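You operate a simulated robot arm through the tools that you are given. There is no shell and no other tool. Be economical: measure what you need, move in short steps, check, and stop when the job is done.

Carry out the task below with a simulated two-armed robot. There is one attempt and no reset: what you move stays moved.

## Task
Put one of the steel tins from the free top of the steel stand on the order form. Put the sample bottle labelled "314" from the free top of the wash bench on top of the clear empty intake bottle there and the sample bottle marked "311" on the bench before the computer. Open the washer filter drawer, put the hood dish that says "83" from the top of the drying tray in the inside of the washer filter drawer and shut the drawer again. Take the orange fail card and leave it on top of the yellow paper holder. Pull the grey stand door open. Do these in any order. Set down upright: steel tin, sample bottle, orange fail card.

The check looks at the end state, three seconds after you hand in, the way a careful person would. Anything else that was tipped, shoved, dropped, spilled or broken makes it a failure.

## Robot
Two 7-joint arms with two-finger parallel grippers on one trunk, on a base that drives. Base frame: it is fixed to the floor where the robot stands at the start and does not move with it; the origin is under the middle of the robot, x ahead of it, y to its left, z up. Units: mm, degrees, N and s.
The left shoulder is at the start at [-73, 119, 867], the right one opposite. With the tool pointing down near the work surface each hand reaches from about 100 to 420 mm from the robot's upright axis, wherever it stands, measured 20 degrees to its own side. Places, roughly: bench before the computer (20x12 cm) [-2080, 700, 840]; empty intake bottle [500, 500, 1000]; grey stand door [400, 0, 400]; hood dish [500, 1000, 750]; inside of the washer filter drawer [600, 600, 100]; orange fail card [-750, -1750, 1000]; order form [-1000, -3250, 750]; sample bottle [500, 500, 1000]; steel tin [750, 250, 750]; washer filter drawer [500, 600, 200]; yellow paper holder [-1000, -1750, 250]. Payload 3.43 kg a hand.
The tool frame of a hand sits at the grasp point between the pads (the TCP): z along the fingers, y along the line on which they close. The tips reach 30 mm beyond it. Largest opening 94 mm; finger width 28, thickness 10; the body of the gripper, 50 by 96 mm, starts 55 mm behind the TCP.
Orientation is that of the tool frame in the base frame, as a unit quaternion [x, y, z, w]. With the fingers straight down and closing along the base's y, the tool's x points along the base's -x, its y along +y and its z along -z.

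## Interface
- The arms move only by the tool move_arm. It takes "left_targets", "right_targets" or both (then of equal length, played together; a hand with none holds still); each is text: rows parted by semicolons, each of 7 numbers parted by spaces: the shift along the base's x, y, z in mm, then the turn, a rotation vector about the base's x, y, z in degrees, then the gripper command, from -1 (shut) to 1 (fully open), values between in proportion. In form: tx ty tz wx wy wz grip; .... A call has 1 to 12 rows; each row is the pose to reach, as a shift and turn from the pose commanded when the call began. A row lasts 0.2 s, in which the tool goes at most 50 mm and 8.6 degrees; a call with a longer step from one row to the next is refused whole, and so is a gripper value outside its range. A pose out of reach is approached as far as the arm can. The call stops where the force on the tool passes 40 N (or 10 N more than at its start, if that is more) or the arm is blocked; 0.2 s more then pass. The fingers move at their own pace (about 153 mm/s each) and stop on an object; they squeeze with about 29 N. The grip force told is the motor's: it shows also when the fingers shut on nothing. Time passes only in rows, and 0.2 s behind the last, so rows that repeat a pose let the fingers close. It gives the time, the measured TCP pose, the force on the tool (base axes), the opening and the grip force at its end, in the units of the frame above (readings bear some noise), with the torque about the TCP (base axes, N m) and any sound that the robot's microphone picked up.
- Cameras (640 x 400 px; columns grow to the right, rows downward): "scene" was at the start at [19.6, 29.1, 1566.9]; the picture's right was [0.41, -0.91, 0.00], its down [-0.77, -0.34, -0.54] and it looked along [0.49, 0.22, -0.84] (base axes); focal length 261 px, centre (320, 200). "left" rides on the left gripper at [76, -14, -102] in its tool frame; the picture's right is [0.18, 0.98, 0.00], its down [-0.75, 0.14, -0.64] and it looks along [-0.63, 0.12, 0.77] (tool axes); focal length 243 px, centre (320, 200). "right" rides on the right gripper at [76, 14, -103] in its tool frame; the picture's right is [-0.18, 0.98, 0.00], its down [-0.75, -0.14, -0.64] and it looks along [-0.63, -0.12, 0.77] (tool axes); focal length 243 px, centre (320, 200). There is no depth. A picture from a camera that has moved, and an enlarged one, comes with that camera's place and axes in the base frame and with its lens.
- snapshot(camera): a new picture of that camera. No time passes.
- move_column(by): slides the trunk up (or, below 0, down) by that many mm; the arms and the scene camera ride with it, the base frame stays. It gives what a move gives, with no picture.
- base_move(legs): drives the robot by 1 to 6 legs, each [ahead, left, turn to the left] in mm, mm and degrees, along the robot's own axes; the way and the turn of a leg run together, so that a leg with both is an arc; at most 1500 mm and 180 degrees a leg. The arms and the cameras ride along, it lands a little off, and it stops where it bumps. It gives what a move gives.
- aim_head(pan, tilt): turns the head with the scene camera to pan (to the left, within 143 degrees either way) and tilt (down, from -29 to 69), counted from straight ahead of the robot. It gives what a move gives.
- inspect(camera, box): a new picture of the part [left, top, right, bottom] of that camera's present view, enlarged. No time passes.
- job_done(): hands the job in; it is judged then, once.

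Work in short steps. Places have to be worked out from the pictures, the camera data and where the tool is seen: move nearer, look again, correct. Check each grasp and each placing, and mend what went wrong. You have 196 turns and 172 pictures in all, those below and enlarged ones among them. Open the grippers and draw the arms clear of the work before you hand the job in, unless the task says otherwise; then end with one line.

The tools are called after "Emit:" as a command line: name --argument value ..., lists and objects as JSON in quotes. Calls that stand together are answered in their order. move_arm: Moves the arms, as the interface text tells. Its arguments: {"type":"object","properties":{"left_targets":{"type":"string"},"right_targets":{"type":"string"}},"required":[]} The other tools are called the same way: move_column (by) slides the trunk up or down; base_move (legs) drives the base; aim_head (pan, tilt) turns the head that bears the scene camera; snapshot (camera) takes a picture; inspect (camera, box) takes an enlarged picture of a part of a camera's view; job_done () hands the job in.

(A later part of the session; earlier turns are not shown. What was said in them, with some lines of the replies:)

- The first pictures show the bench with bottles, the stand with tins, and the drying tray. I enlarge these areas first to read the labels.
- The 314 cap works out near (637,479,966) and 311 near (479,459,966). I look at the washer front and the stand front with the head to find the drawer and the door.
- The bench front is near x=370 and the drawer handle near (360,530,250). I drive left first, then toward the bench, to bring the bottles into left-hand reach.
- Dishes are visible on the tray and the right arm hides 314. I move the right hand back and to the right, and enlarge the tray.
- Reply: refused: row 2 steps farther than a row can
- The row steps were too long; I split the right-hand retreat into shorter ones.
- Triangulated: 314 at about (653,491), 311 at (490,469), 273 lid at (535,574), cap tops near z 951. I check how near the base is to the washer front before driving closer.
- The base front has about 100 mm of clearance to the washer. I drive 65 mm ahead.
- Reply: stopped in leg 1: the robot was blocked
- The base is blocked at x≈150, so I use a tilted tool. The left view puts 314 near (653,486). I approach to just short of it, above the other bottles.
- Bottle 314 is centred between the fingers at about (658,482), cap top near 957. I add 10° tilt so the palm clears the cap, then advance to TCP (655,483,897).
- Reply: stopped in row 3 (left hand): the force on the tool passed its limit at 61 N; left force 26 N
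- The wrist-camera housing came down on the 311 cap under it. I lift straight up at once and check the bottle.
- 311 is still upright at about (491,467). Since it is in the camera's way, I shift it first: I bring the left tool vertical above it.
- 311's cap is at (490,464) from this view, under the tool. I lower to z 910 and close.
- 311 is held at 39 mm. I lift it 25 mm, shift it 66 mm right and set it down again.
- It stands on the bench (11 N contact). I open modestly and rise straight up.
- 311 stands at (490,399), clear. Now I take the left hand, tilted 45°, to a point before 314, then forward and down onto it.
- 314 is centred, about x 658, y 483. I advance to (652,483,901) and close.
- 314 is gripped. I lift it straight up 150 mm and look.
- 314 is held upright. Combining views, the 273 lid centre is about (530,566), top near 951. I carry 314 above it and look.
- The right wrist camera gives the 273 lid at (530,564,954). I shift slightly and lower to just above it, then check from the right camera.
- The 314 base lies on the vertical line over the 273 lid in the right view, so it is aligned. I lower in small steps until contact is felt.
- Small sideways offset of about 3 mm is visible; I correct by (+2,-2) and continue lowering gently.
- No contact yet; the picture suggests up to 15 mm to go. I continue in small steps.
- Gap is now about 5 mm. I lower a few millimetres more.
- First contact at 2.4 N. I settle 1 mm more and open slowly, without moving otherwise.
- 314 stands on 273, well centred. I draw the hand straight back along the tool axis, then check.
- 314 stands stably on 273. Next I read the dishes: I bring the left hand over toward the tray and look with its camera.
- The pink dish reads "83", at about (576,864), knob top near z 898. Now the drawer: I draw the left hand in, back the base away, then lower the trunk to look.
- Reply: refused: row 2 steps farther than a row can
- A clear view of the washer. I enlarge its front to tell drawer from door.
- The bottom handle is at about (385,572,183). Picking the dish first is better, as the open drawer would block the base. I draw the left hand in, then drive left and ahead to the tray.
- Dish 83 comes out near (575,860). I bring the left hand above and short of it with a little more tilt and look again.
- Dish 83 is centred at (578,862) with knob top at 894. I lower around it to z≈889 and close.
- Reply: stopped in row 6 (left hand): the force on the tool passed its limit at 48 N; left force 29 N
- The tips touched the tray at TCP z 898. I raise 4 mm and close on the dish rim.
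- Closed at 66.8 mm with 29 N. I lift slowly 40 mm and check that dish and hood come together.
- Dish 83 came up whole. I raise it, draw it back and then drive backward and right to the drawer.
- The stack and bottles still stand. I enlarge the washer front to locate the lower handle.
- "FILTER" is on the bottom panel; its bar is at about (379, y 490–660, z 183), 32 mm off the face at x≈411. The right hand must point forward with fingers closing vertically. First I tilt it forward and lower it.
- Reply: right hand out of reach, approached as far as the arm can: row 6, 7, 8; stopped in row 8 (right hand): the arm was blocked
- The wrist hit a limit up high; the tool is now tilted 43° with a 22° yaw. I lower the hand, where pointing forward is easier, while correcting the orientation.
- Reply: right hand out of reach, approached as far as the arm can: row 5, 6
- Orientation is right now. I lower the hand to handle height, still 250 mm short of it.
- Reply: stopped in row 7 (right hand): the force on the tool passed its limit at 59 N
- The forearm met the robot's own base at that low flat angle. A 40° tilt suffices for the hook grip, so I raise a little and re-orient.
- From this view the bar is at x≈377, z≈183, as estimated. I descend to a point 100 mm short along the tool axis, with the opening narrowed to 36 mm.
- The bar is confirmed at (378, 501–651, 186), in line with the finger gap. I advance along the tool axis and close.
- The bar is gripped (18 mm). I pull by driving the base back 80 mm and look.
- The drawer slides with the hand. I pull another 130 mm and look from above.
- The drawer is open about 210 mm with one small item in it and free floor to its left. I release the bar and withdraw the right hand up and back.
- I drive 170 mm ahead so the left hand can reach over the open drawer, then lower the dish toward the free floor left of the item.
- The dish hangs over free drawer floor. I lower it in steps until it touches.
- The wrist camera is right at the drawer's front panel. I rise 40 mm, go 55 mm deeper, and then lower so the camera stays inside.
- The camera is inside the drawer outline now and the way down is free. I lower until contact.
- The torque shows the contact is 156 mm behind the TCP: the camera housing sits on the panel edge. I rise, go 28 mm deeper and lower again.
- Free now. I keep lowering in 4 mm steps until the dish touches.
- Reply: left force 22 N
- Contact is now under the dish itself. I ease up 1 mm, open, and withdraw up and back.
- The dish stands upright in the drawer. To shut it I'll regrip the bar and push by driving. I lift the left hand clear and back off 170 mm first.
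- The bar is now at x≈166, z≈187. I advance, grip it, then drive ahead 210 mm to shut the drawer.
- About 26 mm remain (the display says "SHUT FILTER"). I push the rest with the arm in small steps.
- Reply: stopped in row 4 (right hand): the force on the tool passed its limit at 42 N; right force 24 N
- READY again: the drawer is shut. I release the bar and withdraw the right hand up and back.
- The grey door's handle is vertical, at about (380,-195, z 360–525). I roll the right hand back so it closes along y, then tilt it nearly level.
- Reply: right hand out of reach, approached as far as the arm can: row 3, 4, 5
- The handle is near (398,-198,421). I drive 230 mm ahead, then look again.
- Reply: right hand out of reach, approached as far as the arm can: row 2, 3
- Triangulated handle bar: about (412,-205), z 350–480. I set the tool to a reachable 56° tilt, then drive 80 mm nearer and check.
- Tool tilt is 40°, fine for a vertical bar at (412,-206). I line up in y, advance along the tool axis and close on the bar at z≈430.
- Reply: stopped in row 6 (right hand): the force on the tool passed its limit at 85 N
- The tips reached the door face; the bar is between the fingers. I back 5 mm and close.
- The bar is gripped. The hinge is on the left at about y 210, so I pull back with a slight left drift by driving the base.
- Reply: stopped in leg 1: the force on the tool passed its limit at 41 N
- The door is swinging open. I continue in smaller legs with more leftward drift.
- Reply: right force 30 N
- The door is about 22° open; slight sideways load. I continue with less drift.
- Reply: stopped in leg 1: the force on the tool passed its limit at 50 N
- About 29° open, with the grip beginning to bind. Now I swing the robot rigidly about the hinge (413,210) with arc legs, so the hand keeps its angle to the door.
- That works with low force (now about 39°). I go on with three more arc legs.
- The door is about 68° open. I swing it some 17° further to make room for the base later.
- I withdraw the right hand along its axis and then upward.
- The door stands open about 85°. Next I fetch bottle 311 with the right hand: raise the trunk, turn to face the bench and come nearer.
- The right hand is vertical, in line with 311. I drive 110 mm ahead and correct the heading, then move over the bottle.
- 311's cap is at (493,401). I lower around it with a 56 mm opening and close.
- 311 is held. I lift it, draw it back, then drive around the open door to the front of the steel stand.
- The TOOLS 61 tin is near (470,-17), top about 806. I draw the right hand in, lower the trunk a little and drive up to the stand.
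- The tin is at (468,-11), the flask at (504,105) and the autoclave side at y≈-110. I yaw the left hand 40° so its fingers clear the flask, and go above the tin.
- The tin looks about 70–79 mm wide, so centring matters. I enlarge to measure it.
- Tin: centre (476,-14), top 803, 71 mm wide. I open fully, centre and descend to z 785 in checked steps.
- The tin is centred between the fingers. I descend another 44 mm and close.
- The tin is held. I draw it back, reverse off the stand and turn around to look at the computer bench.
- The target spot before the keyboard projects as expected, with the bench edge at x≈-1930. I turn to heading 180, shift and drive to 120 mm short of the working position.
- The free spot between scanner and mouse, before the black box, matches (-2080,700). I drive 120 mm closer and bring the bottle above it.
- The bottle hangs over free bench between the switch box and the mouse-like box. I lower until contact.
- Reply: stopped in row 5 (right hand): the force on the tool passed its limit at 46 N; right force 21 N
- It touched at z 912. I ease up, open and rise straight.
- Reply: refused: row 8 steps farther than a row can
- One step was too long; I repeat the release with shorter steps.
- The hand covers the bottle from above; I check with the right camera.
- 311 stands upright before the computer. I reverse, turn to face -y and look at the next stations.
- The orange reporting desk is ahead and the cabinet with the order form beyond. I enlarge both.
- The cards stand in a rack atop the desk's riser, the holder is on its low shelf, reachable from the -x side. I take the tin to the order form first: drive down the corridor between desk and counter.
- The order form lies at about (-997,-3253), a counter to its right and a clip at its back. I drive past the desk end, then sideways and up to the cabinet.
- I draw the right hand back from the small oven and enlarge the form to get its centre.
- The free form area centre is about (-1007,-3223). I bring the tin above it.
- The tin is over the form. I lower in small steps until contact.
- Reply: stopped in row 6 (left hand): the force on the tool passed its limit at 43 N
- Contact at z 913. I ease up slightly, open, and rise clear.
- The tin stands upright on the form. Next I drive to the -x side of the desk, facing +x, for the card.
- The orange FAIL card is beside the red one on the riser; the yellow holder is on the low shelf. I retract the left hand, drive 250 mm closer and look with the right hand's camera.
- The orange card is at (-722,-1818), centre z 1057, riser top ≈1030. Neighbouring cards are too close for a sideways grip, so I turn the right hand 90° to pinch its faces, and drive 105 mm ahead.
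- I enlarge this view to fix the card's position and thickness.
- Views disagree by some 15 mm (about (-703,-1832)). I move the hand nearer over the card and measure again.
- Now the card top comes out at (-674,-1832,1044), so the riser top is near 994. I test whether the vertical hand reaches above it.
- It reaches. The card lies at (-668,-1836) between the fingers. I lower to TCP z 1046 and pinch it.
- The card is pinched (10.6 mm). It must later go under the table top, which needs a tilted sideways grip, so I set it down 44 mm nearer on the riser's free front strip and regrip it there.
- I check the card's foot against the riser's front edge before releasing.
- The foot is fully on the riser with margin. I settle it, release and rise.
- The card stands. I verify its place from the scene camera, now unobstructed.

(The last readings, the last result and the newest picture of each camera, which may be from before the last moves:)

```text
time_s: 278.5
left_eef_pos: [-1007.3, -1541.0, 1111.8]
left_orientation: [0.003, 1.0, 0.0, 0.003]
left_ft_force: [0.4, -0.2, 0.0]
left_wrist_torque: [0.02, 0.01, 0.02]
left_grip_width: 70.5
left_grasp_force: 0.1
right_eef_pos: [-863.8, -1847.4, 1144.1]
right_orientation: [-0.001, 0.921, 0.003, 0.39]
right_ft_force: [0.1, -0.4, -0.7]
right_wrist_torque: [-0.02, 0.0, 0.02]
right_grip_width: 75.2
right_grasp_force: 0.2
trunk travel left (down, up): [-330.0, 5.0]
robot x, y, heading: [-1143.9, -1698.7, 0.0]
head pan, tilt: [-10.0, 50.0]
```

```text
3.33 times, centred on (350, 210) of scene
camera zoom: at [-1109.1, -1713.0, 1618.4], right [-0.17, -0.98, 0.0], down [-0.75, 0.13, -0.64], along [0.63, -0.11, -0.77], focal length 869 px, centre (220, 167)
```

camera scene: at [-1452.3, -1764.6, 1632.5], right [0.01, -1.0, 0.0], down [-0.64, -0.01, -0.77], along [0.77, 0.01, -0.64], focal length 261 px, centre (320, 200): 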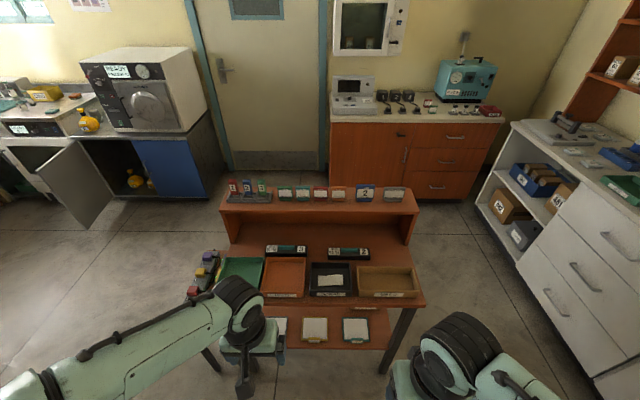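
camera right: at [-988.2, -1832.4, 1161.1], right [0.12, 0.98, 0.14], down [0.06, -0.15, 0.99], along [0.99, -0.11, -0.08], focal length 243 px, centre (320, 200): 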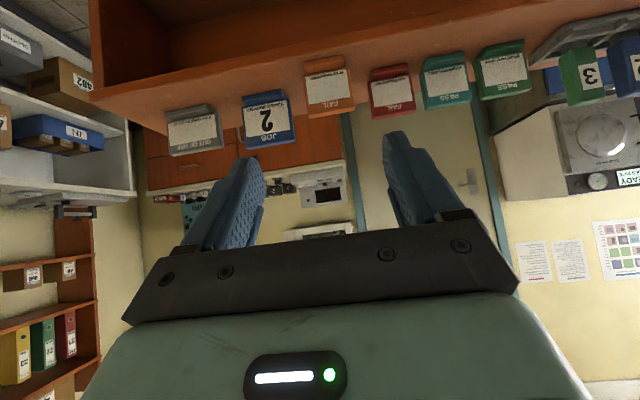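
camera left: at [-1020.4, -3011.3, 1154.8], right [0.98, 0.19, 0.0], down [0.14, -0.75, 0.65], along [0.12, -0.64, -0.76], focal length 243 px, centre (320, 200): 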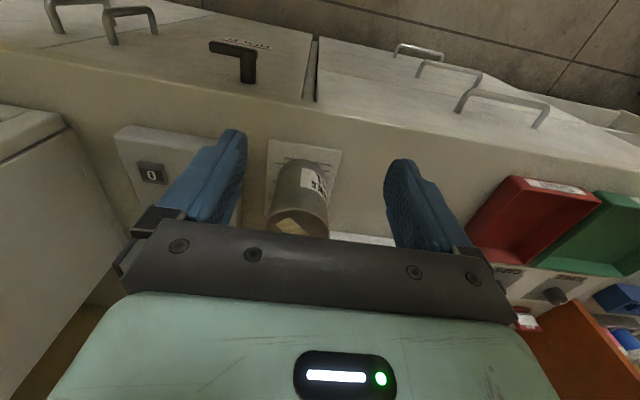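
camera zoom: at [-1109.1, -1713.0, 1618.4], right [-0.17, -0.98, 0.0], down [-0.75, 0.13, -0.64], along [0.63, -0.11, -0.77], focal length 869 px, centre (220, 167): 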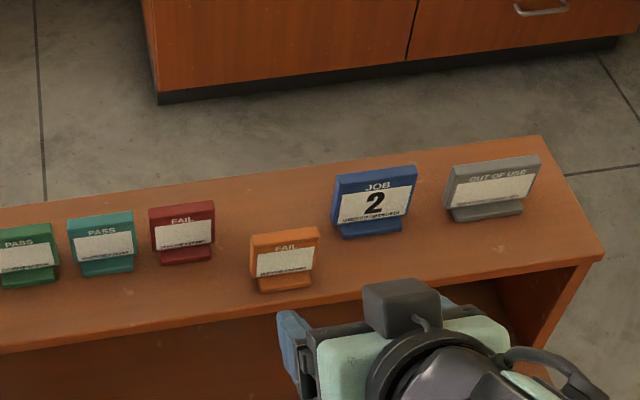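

The card is really at (-714,-1833); the earlier pinch was off-centre. I approach along the tool axis with a 72 mm opening and close on its width.

Emit:
move_arm --right_targets "25 5 -15 0 0 0 0.53;51 10 -30 0 0 0 0.53;77 14 -46 0 0 0 0.53;100 14 -68 0 0 0 0.53;122 14 -89 0 0 0 0.53;141 14 -107 0 0 0 0.53;141 14 -107 0 0 0 0.53"

Emit:
snapshot --camera "right"

```text
time_s: 280.1
left_eef_pos: [-1007.3, -1542.1, 1111.6]
left_orientation: [0.002, 1.0, 0.001, 0.004]
left_ft_force: [0.0, 0.0, -0.4]
left_wrist_torque: [-0.02, 0.0, -0.01]
left_grip_width: 70.4
left_grasp_force: 0.1
right_eef_pos: [-719.7, -1831.6, 1032.5]
right_orientation: [-0.001, 0.921, 0.003, 0.389]
right_ft_force: [0.4, 1.3, 0.4]
right_wrist_torque: [-0.02, -0.01, -0.03]
right_grip_width: 72.0
right_grasp_force: 0.1
trunk travel left (down, up): [-330.0, 5.0]
robot x, y, heading: [-1140.5, -1700.9, -0.1]
head pan, tilt: [-10.0, 50.0]
```

```text
26 pictures are left
camera right: at [-846.8, -1816.9, 1050.8], right [0.13, 0.98, 0.14], down [0.07, -0.15, 0.99], along [0.99, -0.11, -0.08], focal length 243 px, centre (320, 200)
```

right: 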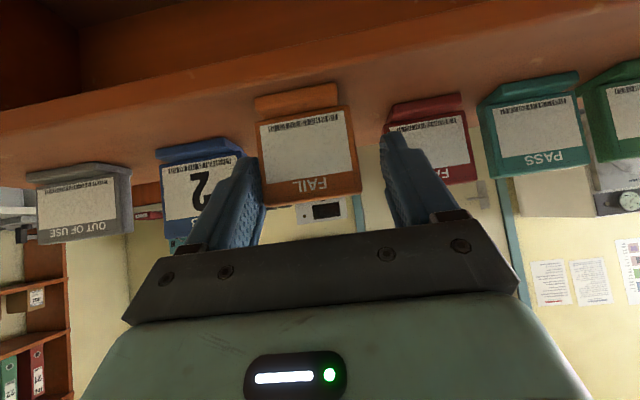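

The card sits 4 mm to the -y side. I shift by that and close gently.

Emit:
move_arm --right_targets "1 -4 0 0 0 0 0.53;1 -4 0 0 0 0 0.35;1 -4 0 0 0 0 0.2;1 -4 0 0 0 0 0;1 -4 0 0 0 0 -0.5;1 -4 0 0 0 0 -1;1 -4 0 0 0 0 -1"

Emit:
move_arm --right_targets "0 0 10 0 0 0 -1;0 0 30 0 0 0 -1;-10 0 60 0 0 0 -1;-40 0 80 0 0 0 -1;-80 0 95 0 0 0 -1;-120 0 100 0 0 0 -1"

Emit:
snapshot --camera "right"

```text
time_s: 281.7
left_eef_pos: [-1006.8, -1541.9, 1112.6]
left_orientation: [0.002, 1.0, 0.0, 0.004]
left_ft_force: [-0.6, 0.2, 0.7]
left_wrist_torque: [-0.04, -0.02, -0.01]
left_grip_width: 70.5
left_grasp_force: 0.1
right_eef_pos: [-720.6, -1834.9, 1033.5]
right_orientation: [-0.002, 0.921, 0.004, 0.39]
right_ft_force: [1.5, -0.3, 9.1]
right_wrist_torque: [-0.22, -0.18, 0.03]
right_grip_width: 55.0
right_grasp_force: 29.3
trunk travel left (down, up): [-330.0, 5.0]
robot x, y, heading: [-1137.7, -1699.3, -0.2]
head pan, tilt: [-10.0, 50.0]
```

```text
time_s: 283.1
left_eef_pos: [-1006.9, -1542.3, 1112.7]
left_orientation: [0.002, 1.0, 0.0, 0.005]
left_ft_force: [-0.1, 0.3, 0.0]
left_wrist_torque: [-0.02, 0.0, 0.0]
left_grip_width: 70.7
left_grasp_force: 0.0
right_eef_pos: [-842.2, -1838.1, 1137.0]
right_orientation: [0.0, 0.921, 0.003, 0.389]
right_ft_force: [-0.5, 0.2, -0.8]
right_wrist_torque: [0.0, -0.01, 0.0]
right_grip_width: 55.0
right_grasp_force: 29.1
trunk travel left (down, up): [-330.0, 5.0]
robot x, y, heading: [-1136.9, -1699.6, 0.0]
head pan, tilt: [-10.0, 50.0]
```

```text
25 pictures are left
camera right: at [-967.7, -1823.2, 1155.8], right [0.12, 0.98, 0.14], down [0.06, -0.15, 0.99], along [0.99, -0.11, -0.08], focal length 243 px, centre (320, 200)
```

right: 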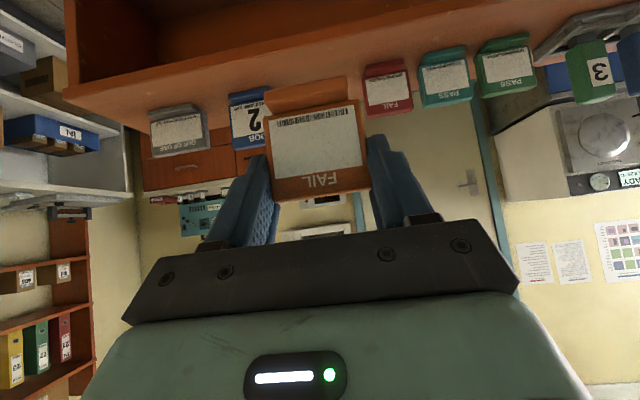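

The card is held upright. I back away, shift left, lower the trunk and look at the low shelf.

Emit:
base_move --legs '[[-330, 0, 0], [0, 80, 0]]'

Emit:
move_column --by -320

Emit:
aim_head --pan -10 --tilt 50

Emit:
snapshot --camera "scene"

```text
time_s: 286.3
left_eef_pos: [-1342.4, -1462.0, 1112.6]
left_orientation: [-0.001, 1.0, 0.0, 0.005]
left_ft_force: [-0.2, 0.6, 0.3]
left_wrist_torque: [0.0, 0.01, 0.02]
left_grip_width: 70.4
left_grasp_force: 0.0
right_eef_pos: [-1175.3, -1758.0, 1137.4]
right_orientation: [-0.002, 0.921, 0.004, 0.389]
right_ft_force: [-0.3, 0.7, -0.3]
right_wrist_torque: [0.05, -0.02, 0.0]
right_grip_width: 54.9
right_grasp_force: 29.1
trunk travel left (down, up): [-330.0, 5.0]
robot x, y, heading: [-1474.0, -1623.2, 0.3]
head pan, tilt: [-10.0, 50.0]
```

```text
time_s: 289.4
left_eef_pos: [-1342.7, -1462.6, 793.0]
left_orientation: [0.001, 1.0, 0.0, 0.005]
left_ft_force: [0.7, 0.4, -0.2]
left_wrist_torque: [0.0, 0.01, -0.02]
left_grip_width: 70.4
left_grasp_force: 0.1
right_eef_pos: [-1175.5, -1757.7, 817.9]
right_orientation: [-0.002, 0.921, 0.004, 0.389]
right_ft_force: [0.1, 0.1, -0.3]
right_wrist_torque: [-0.02, -0.02, 0.0]
right_grip_width: 54.9
right_grasp_force: 28.9
trunk travel left (down, up): [-10.0, 325.0]
robot x, y, heading: [-1475.6, -1621.4, 0.2]
head pan, tilt: [-10.0, 50.0]
```

```text
time_s: 290.1
left_eef_pos: [-1342.2, -1461.6, 792.3]
left_orientation: [0.0, 1.0, 0.0, 0.004]
left_ft_force: [0.5, 0.3, 0.1]
left_wrist_torque: [-0.01, 0.02, -0.03]
left_grip_width: 70.3
left_grasp_force: 0.0
right_eef_pos: [-1174.7, -1758.4, 816.8]
right_orientation: [-0.002, 0.921, 0.004, 0.389]
right_ft_force: [-0.1, 0.0, -1.3]
right_wrist_torque: [0.02, 0.03, 0.01]
right_grip_width: 55.1
right_grasp_force: 28.9
trunk travel left (down, up): [-10.0, 325.0]
robot x, y, heading: [-1479.0, -1619.3, 0.2]
head pan, tilt: [-10.0, 50.0]
```

```text
24 pictures are left
camera scene: at [-1395.2, -1633.6, 1289.0], right [-0.17, -0.99, 0.0], down [-0.76, 0.13, -0.64], along [0.63, -0.11, -0.77], focal length 261 px, centre (320, 200)
```

scene: 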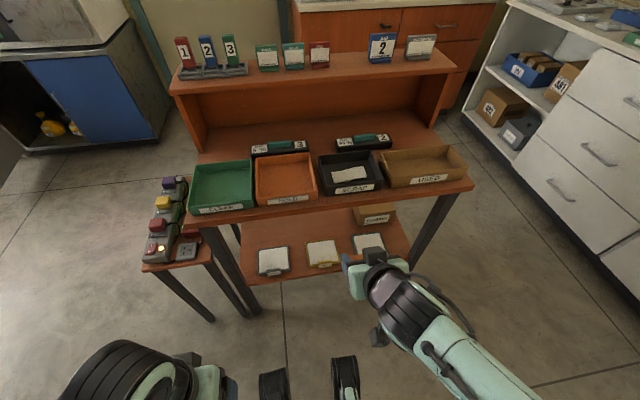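

The yellow holder is near y=-1730, z≈300. I bring the hand down in front of the shelf to see it at close range.

Emit:
move_arm --right_targets "0 3 -45 0 0 0 -1;0 6 -90 0 0 0 -1;0 9 -135 0 0 0 -1;0 12 -180 0 0 0 -1;0 15 -225 0 0 0 -1;10 18 -270 0 0 0 -1;30 21 -310 0 0 0 -1;50 24 -340 0 0 0 -1"

Emit:
snapshot --camera "right"

```text
time_s: 291.9
left_eef_pos: [-1342.5, -1462.3, 791.2]
left_orientation: [0.0, 1.0, -0.001, 0.004]
left_ft_force: [-0.4, -0.2, 0.5]
left_wrist_torque: [0.02, -0.02, 0.0]
left_grip_width: 70.7
left_grasp_force: 0.0
right_eef_pos: [-1122.0, -1735.0, 477.9]
right_orientation: [-0.002, 0.921, 0.004, 0.389]
right_ft_force: [-0.6, 1.0, -1.2]
right_wrist_torque: [0.02, -0.01, 0.02]
right_grip_width: 55.2
right_grasp_force: 28.8
right hand out of reach, approached as far as the arm can: row 3, 4, 5, 6
trunk travel left (down, up): [-10.0, 325.0]
robot x, y, heading: [-1477.6, -1620.4, 0.2]
head pan, tilt: [-10.0, 50.0]
```

```text
23 pictures are left
camera right: at [-1248.1, -1720.6, 495.3], right [0.12, 0.98, 0.14], down [0.07, -0.15, 0.99], along [0.99, -0.11, -0.08], focal length 243 px, centre (320, 200)
```

right: 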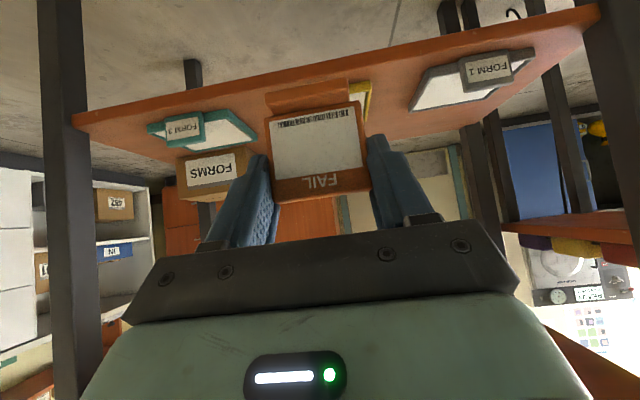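

From both views the yellow holder's centre is about (-880,-1731), top near z 322. I drive 195 mm ahead with the card well above it and check.

Emit:
base_move --legs '[[195, 0, 0]]'

Emit:
snapshot --camera "right"

Emit:
snapshot --camera "scene"

```text
time_s: 293.4
left_eef_pos: [-1146.7, -1461.8, 791.8]
left_orientation: [0.001, 1.0, 0.0, 0.004]
left_ft_force: [0.0, 0.8, 0.4]
left_wrist_torque: [-0.01, 0.02, -0.01]
left_grip_width: 70.4
left_grasp_force: 0.1
right_eef_pos: [-926.9, -1733.9, 477.2]
right_orientation: [-0.002, 0.921, 0.004, 0.39]
right_ft_force: [-0.7, 0.1, 0.7]
right_wrist_torque: [0.03, 0.03, 0.03]
right_grip_width: 54.6
right_grasp_force: 29.0
trunk travel left (down, up): [-10.0, 325.0]
robot x, y, heading: [-1282.5, -1620.2, 0.5]
head pan, tilt: [-10.0, 50.0]
```

```text
22 pictures are left
camera right: at [-1052.8, -1719.9, 495.8], right [0.12, 0.98, 0.14], down [0.07, -0.15, 0.99], along [0.99, -0.11, -0.08], focal length 243 px, centre (320, 200)
```

right: 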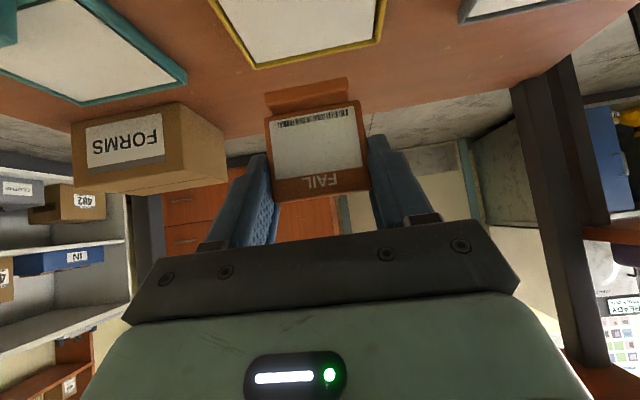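

```text
21 pictures are left
camera scene: at [-1199.4, -1632.9, 1289.0], right [-0.17, -0.99, 0.0], down [-0.76, 0.13, -0.64], along [0.63, -0.11, -0.77], focal length 261 px, centre (320, 200)
```

scene: 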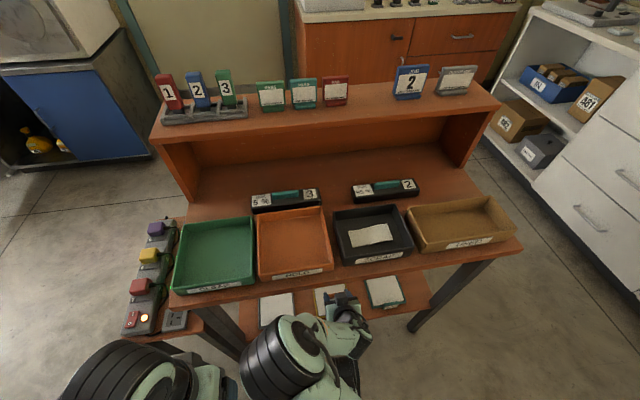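

The holder spans y -1800…-1664 with its back edge at x≈-809. I move the card over its centre and lower to just above.

Emit:
move_arm --right_targets "20 1 -15 0 0 0 -1;42 2 -35 0 0 0 -1;42 2 -65 0 0 0 -1;42 2 -90 0 0 0 -1;42 2 -90 0 0 0 -1"

Emit:
snapshot --camera "right"

```text
time_s: 294.6
left_eef_pos: [-1147.1, -1461.1, 792.7]
left_orientation: [0.001, 1.0, -0.001, 0.004]
left_ft_force: [0.4, -0.6, 0.3]
left_wrist_torque: [0.02, 0.02, 0.01]
left_grip_width: 70.9
left_grasp_force: 0.1
right_eef_pos: [-885.4, -1732.1, 386.6]
right_orientation: [-0.002, 0.921, 0.004, 0.389]
right_ft_force: [-0.3, -0.4, -0.5]
right_wrist_torque: [-0.01, -0.02, 0.02]
right_grip_width: 55.0
right_grasp_force: 29.4
trunk travel left (down, up): [-10.0, 325.0]
robot x, y, heading: [-1284.5, -1620.6, -0.0]
head pan, tilt: [-10.0, 50.0]
```

```text
20 pictures are left
camera right: at [-1011.7, -1717.9, 404.8], right [0.12, 0.98, 0.14], down [0.07, -0.15, 0.99], along [0.99, -0.11, -0.08], focal length 243 px, centre (320, 200)
```

right: 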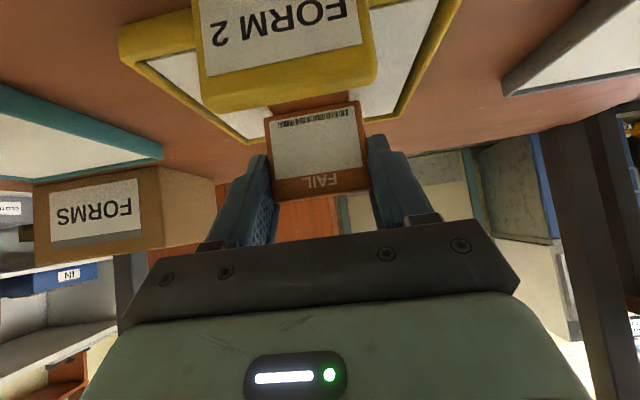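

The raised FORM 2 label is close under the gripper. I go 12 mm deeper and lower in small steps, watching the force.

Emit:
move_arm --right_targets "12 0 0 0 0 0 -1;12 0 -6 0 0 0 -1;12 0 -11 0 0 0 -1;12 0 -15 0 0 0 -1;12 0 -18 0 0 0 -1;12 0 -18 0 0 0 -1"

Emit:
snapshot --camera "right"

```text
time_s: 296.0
left_eef_pos: [-1147.5, -1461.5, 791.6]
left_orientation: [0.001, 1.0, 0.001, 0.004]
left_ft_force: [0.0, 0.7, 0.4]
left_wrist_torque: [-0.01, -0.01, 0.03]
left_grip_width: 70.6
left_grasp_force: 0.1
right_eef_pos: [-873.6, -1730.8, 376.9]
right_orientation: [-0.002, 0.921, 0.003, 0.391]
right_ft_force: [2.5, -5.7, 17.2]
right_wrist_torque: [-0.5, -0.17, -0.02]
right_grip_width: 55.1
right_grasp_force: 29.2
right hand out of reach, approached as far as the arm can: row 4, 5, 6
trunk travel left (down, up): [-10.0, 325.0]
robot x, y, heading: [-1281.1, -1621.8, 0.3]
head pan, tilt: [-10.0, 50.0]
```

```text
19 pictures are left
camera right: at [-999.6, -1716.7, 395.4], right [0.12, 0.98, 0.14], down [0.06, -0.15, 0.99], along [0.99, -0.11, -0.08], focal length 243 px, centre (320, 200)
```

right: 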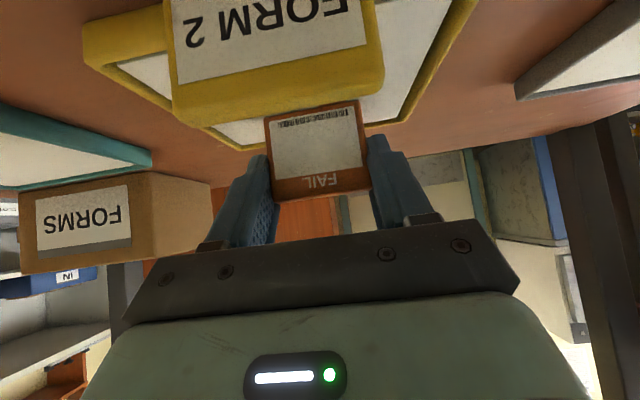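

Contact (17 N) near the card's foot at TCP z 377. I look from the scene camera at how the card sits.

Emit:
inspect --camera "scene" --box '[250, 260, 430, 380]'

Emit:
inspect --camera "right" --box '[180, 60, 460, 230]'

```text
3.33 times, centred on (340, 320) of scene
camera zoom: at [-1200.7, -1632.9, 1289.1], right [-0.17, -0.99, 0.0], down [-0.75, 0.13, -0.64], along [0.63, -0.11, -0.77], focal length 869 px, centre (253, -200)
```

zoom: 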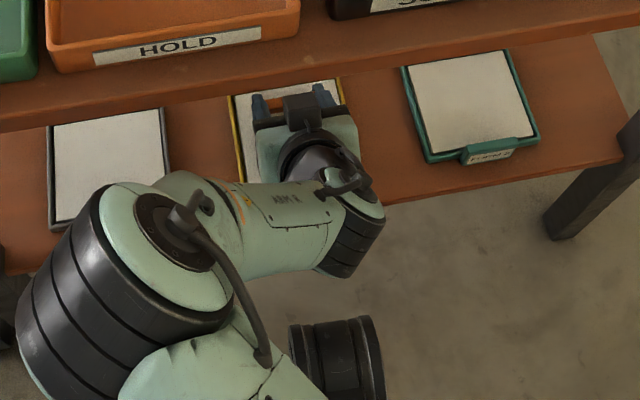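

```text
2.29 times, centred on (320, 145) of right
camera zoom: at [-999.6, -1716.7, 395.4], right [0.12, 0.98, 0.14], down [0.06, -0.15, 0.99], along [0.99, -0.11, -0.08], focal length 555 px, centre (320, 326)
```

zoom: 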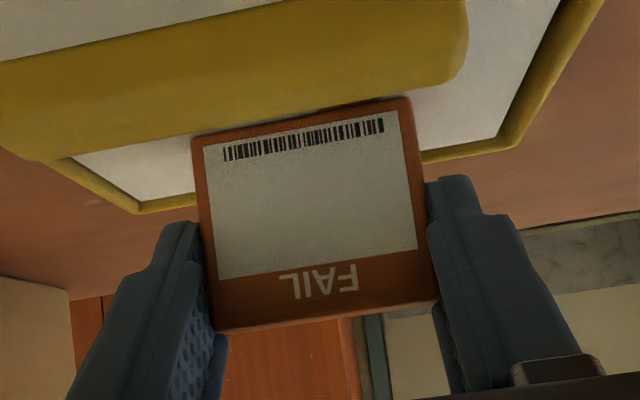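

The geometry agrees: holder top ≈335 and card foot on the paper. I relieve the pressure, open gently and wait.

Emit:
move_arm --right_targets "0 0 5 0 0 0 -1;0 0 5 0 0 0 0.25;0 0 5 0 0 0 0.35;0 0 5 0 0 0 0.45;0 0 5 0 0 0 0.5;0 0 5 0 0 0 0.5"

Emit:
inspect --camera "right" --box '[180, 60, 460, 230]'

```text
time_s: 297.4
left_eef_pos: [-1146.2, -1461.1, 791.7]
left_orientation: [0.001, 1.0, 0.001, 0.004]
left_ft_force: [-0.4, -0.2, 0.4]
left_wrist_torque: [-0.01, 0.01, 0.0]
left_grip_width: 70.6
left_grasp_force: 0.1
right_eef_pos: [-873.8, -1729.7, 381.8]
right_orientation: [-0.001, 0.921, 0.003, 0.389]
right_ft_force: [0.1, -0.9, -0.8]
right_wrist_torque: [0.02, -0.02, 0.01]
right_grip_width: 70.8
right_grasp_force: 0.1
trunk travel left (down, up): [-10.0, 325.0]
robot x, y, heading: [-1281.8, -1621.5, 0.2]
head pan, tilt: [-10.0, 50.0]
```

```text
2.29 times, centred on (320, 145) of right
camera zoom: at [-1000.0, -1716.0, 399.9], right [0.12, 0.98, 0.14], down [0.07, -0.15, 0.99], along [0.99, -0.11, -0.08], focal length 555 px, centre (320, 326)
```

zoom: 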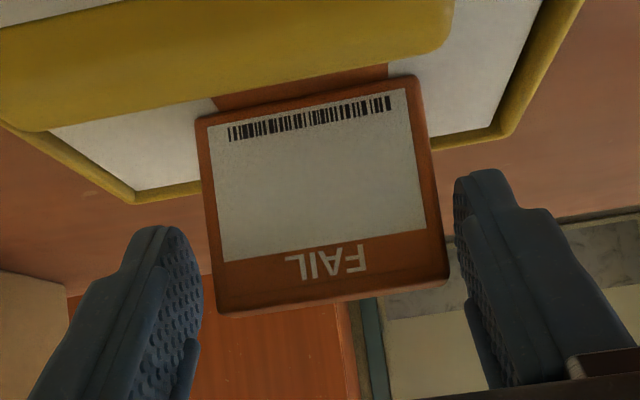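

The card stands by itself. I withdraw the hand along its axis, then back out.

Emit:
move_arm --right_targets "-8 0 8 0 0 0 0.5;-22 0 21 0 0 0 0.5;-43 0 41 0 0 0 0.5;-72 0 69 0 0 0 0.5;-110 0 80 0 0 0 0.5;-150 0 90 0 0 0 0.5"

Emit:
snapshot --camera "right"

```text
time_s: 298.6
left_eef_pos: [-1146.7, -1457.4, 792.9]
left_orientation: [-0.002, 1.0, 0.003, 0.002]
left_ft_force: [2.2, 6.0, -1.9]
left_wrist_torque: [-0.23, 0.21, 0.21]
left_grip_width: 67.4
left_grasp_force: 0.0
right_eef_pos: [-965.4, -1734.0, 455.0]
right_orientation: [0.002, 0.921, 0.001, 0.388]
right_ft_force: [0.7, 0.2, 0.8]
right_wrist_torque: [0.0, 0.02, 0.01]
right_grip_width: 70.6
right_grasp_force: 0.0
trunk travel left (down, up): [-10.0, 325.0]
robot x, y, heading: [-1284.0, -1622.2, 0.3]
head pan, tilt: [-10.0, 50.0]
stopped in row 5 (left hand): the force on the tool passed its limit at 52 N (the readings are from after the stop); the commanded pose is now the measured one
```

```text
15 pictures are left
camera right: at [-1090.2, -1718.2, 474.5], right [0.13, 0.98, 0.14], down [0.07, -0.15, 0.99], along [0.99, -0.12, -0.08], focal length 243 px, centre (320, 200)
```

right: 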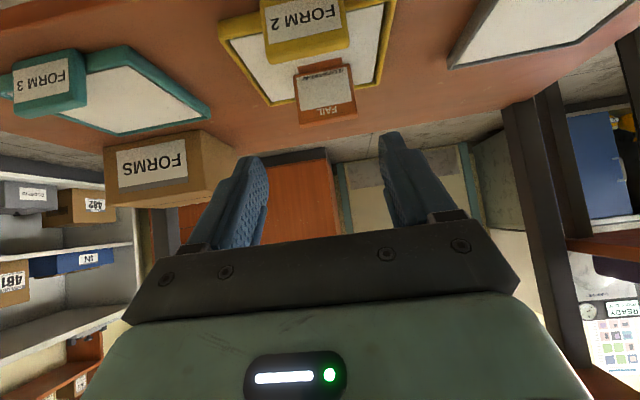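

The card stands on the yellow holder. The right elbow touched the left hand, so I back out with the base instead, then part the arms.

Emit:
base_move --legs '[[-330, 0, 0]]'

Emit:
move_arm --left_targets "0 25 10 0 0 0 0.5;0 50 20 0 0 0 0.5;10 85 30 0 0 0 0.5;20 120 40 0 0 0 0.5"

Emit:
snapshot --camera "scene"

```text
time_s: 300.8
left_eef_pos: [-1474.3, -1459.8, 793.2]
left_orientation: [-0.002, 1.0, 0.003, 0.003]
left_ft_force: [-1.7, 9.8, -0.2]
left_wrist_torque: [-0.6, -0.08, 0.03]
left_grip_width: 66.5
left_grasp_force: 0.1
right_eef_pos: [-1292.3, -1734.6, 456.6]
right_orientation: [0.002, 0.922, 0.001, 0.388]
right_ft_force: [-0.7, -0.5, -0.4]
right_wrist_torque: [-0.04, -0.01, 0.02]
right_grip_width: 70.7
right_grasp_force: 0.1
trunk travel left (down, up): [-10.0, 325.0]
robot x, y, heading: [-1607.0, -1624.4, -0.1]
head pan, tilt: [-10.0, 50.0]
```

```text
time_s: 301.8
left_eef_pos: [-1455.4, -1339.7, 831.0]
left_orientation: [-0.002, 1.0, 0.004, 0.003]
left_ft_force: [0.5, 0.9, -0.6]
left_wrist_torque: [0.04, -0.02, -0.01]
left_grip_width: 70.4
left_grasp_force: 0.0
right_eef_pos: [-1292.3, -1735.3, 455.6]
right_orientation: [0.001, 0.922, 0.001, 0.387]
right_ft_force: [-1.5, -0.1, 0.4]
right_wrist_torque: [0.02, 0.0, -0.02]
right_grip_width: 70.5
right_grasp_force: 0.0
trunk travel left (down, up): [-10.0, 325.0]
robot x, y, heading: [-1608.0, -1624.7, 0.2]
head pan, tilt: [-10.0, 50.0]
```

```text
14 pictures are left
camera scene: at [-1527.2, -1634.1, 1289.0], right [-0.17, -0.99, 0.0], down [-0.76, 0.13, -0.64], along [0.63, -0.11, -0.77], focal length 261 px, centre (320, 200)
```

scene: 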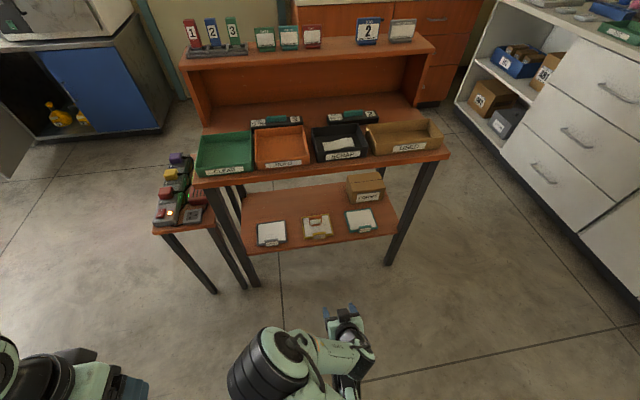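

I enlarge the card to confirm, and look across at the bench and stand.

Emit:
inspect --camera "scene" --box '[240, 180, 400, 260]'

Emit:
move_column --by 300

Emit:
aim_head --pan 48 --tilt 15

Emit:
inspect --camera "scene" --box '[160, 100, 480, 300]'

```text
4.00 times, centred on (320, 220) of scene
camera zoom: at [-1527.2, -1634.1, 1289.0], right [-0.17, -0.99, 0.0], down [-0.76, 0.13, -0.64], along [0.63, -0.11, -0.77], focal length 1042 px, centre (320, 120)
```

zoom: 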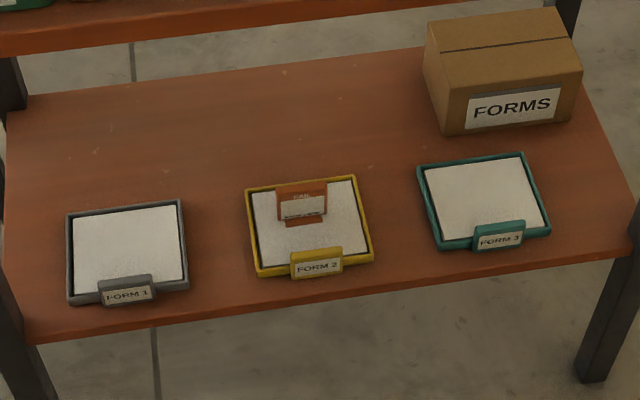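

```text
time_s: 304.8
left_eef_pos: [-1455.2, -1341.1, 1131.4]
left_orientation: [-0.002, 1.0, 0.003, 0.003]
left_ft_force: [-1.0, 0.2, 0.3]
left_wrist_torque: [0.02, 0.01, -0.02]
left_grip_width: 70.6
left_grasp_force: 0.1
right_eef_pos: [-1293.4, -1734.3, 755.7]
right_orientation: [0.002, 0.921, 0.001, 0.389]
right_ft_force: [0.6, -0.1, 0.3]
right_wrist_torque: [0.05, 0.0, -0.01]
right_grip_width: 70.8
right_grasp_force: 0.1
trunk travel left (down, up): [-310.0, 25.0]
robot x, y, heading: [-1608.6, -1623.1, 0.5]
head pan, tilt: [-10.0, 50.0]
```

```text
time_s: 306.0
left_eef_pos: [-1453.9, -1340.1, 1133.1]
left_orientation: [-0.002, 1.0, 0.004, 0.002]
left_ft_force: [-0.3, -1.3, -0.8]
left_wrist_torque: [-0.02, 0.01, -0.01]
left_grip_width: 70.7
left_grasp_force: 0.0
right_eef_pos: [-1291.3, -1734.6, 755.6]
right_orientation: [0.001, 0.921, 0.002, 0.389]
right_ft_force: [-1.0, 0.0, -1.1]
right_wrist_torque: [0.03, -0.02, 0.03]
right_grip_width: 70.6
right_grasp_force: 0.1
trunk travel left (down, up): [-310.0, 25.0]
robot x, y, heading: [-1606.6, -1623.1, 0.2]
head pan, tilt: [48.0, 15.0]
```

```text
2.00 times, centred on (320, 200) of scene
camera zoom: at [-1589.8, -1551.7, 1652.0], right [0.75, -0.67, 0.0], down [-0.17, -0.19, -0.97], along [0.64, 0.72, -0.26], focal length 521 px, centre (320, 200)
```

zoom: 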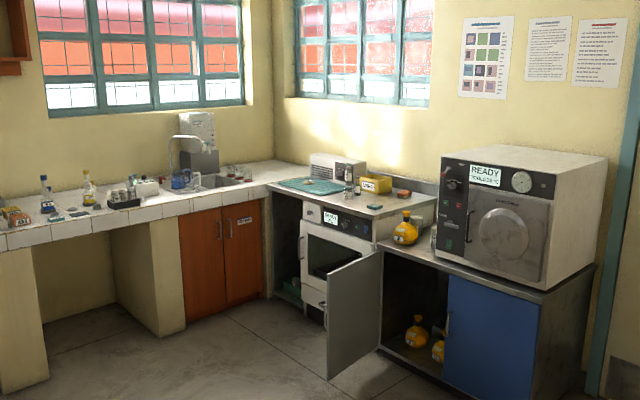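

The card stands upright on the holder, the stack stands, the drawer is shut and the door open. The grippers are open and clear, so I hand in.

Emit:
job_done

```text
The job is handed in.
```

All the parts of the task are done and the job is handed in: the tin is on the order form, 314 is on the intake bottle, 311 is before the computer, dish 83 is in the shut filter drawer, the fail card is on the yellow holder, and the grey door is open.
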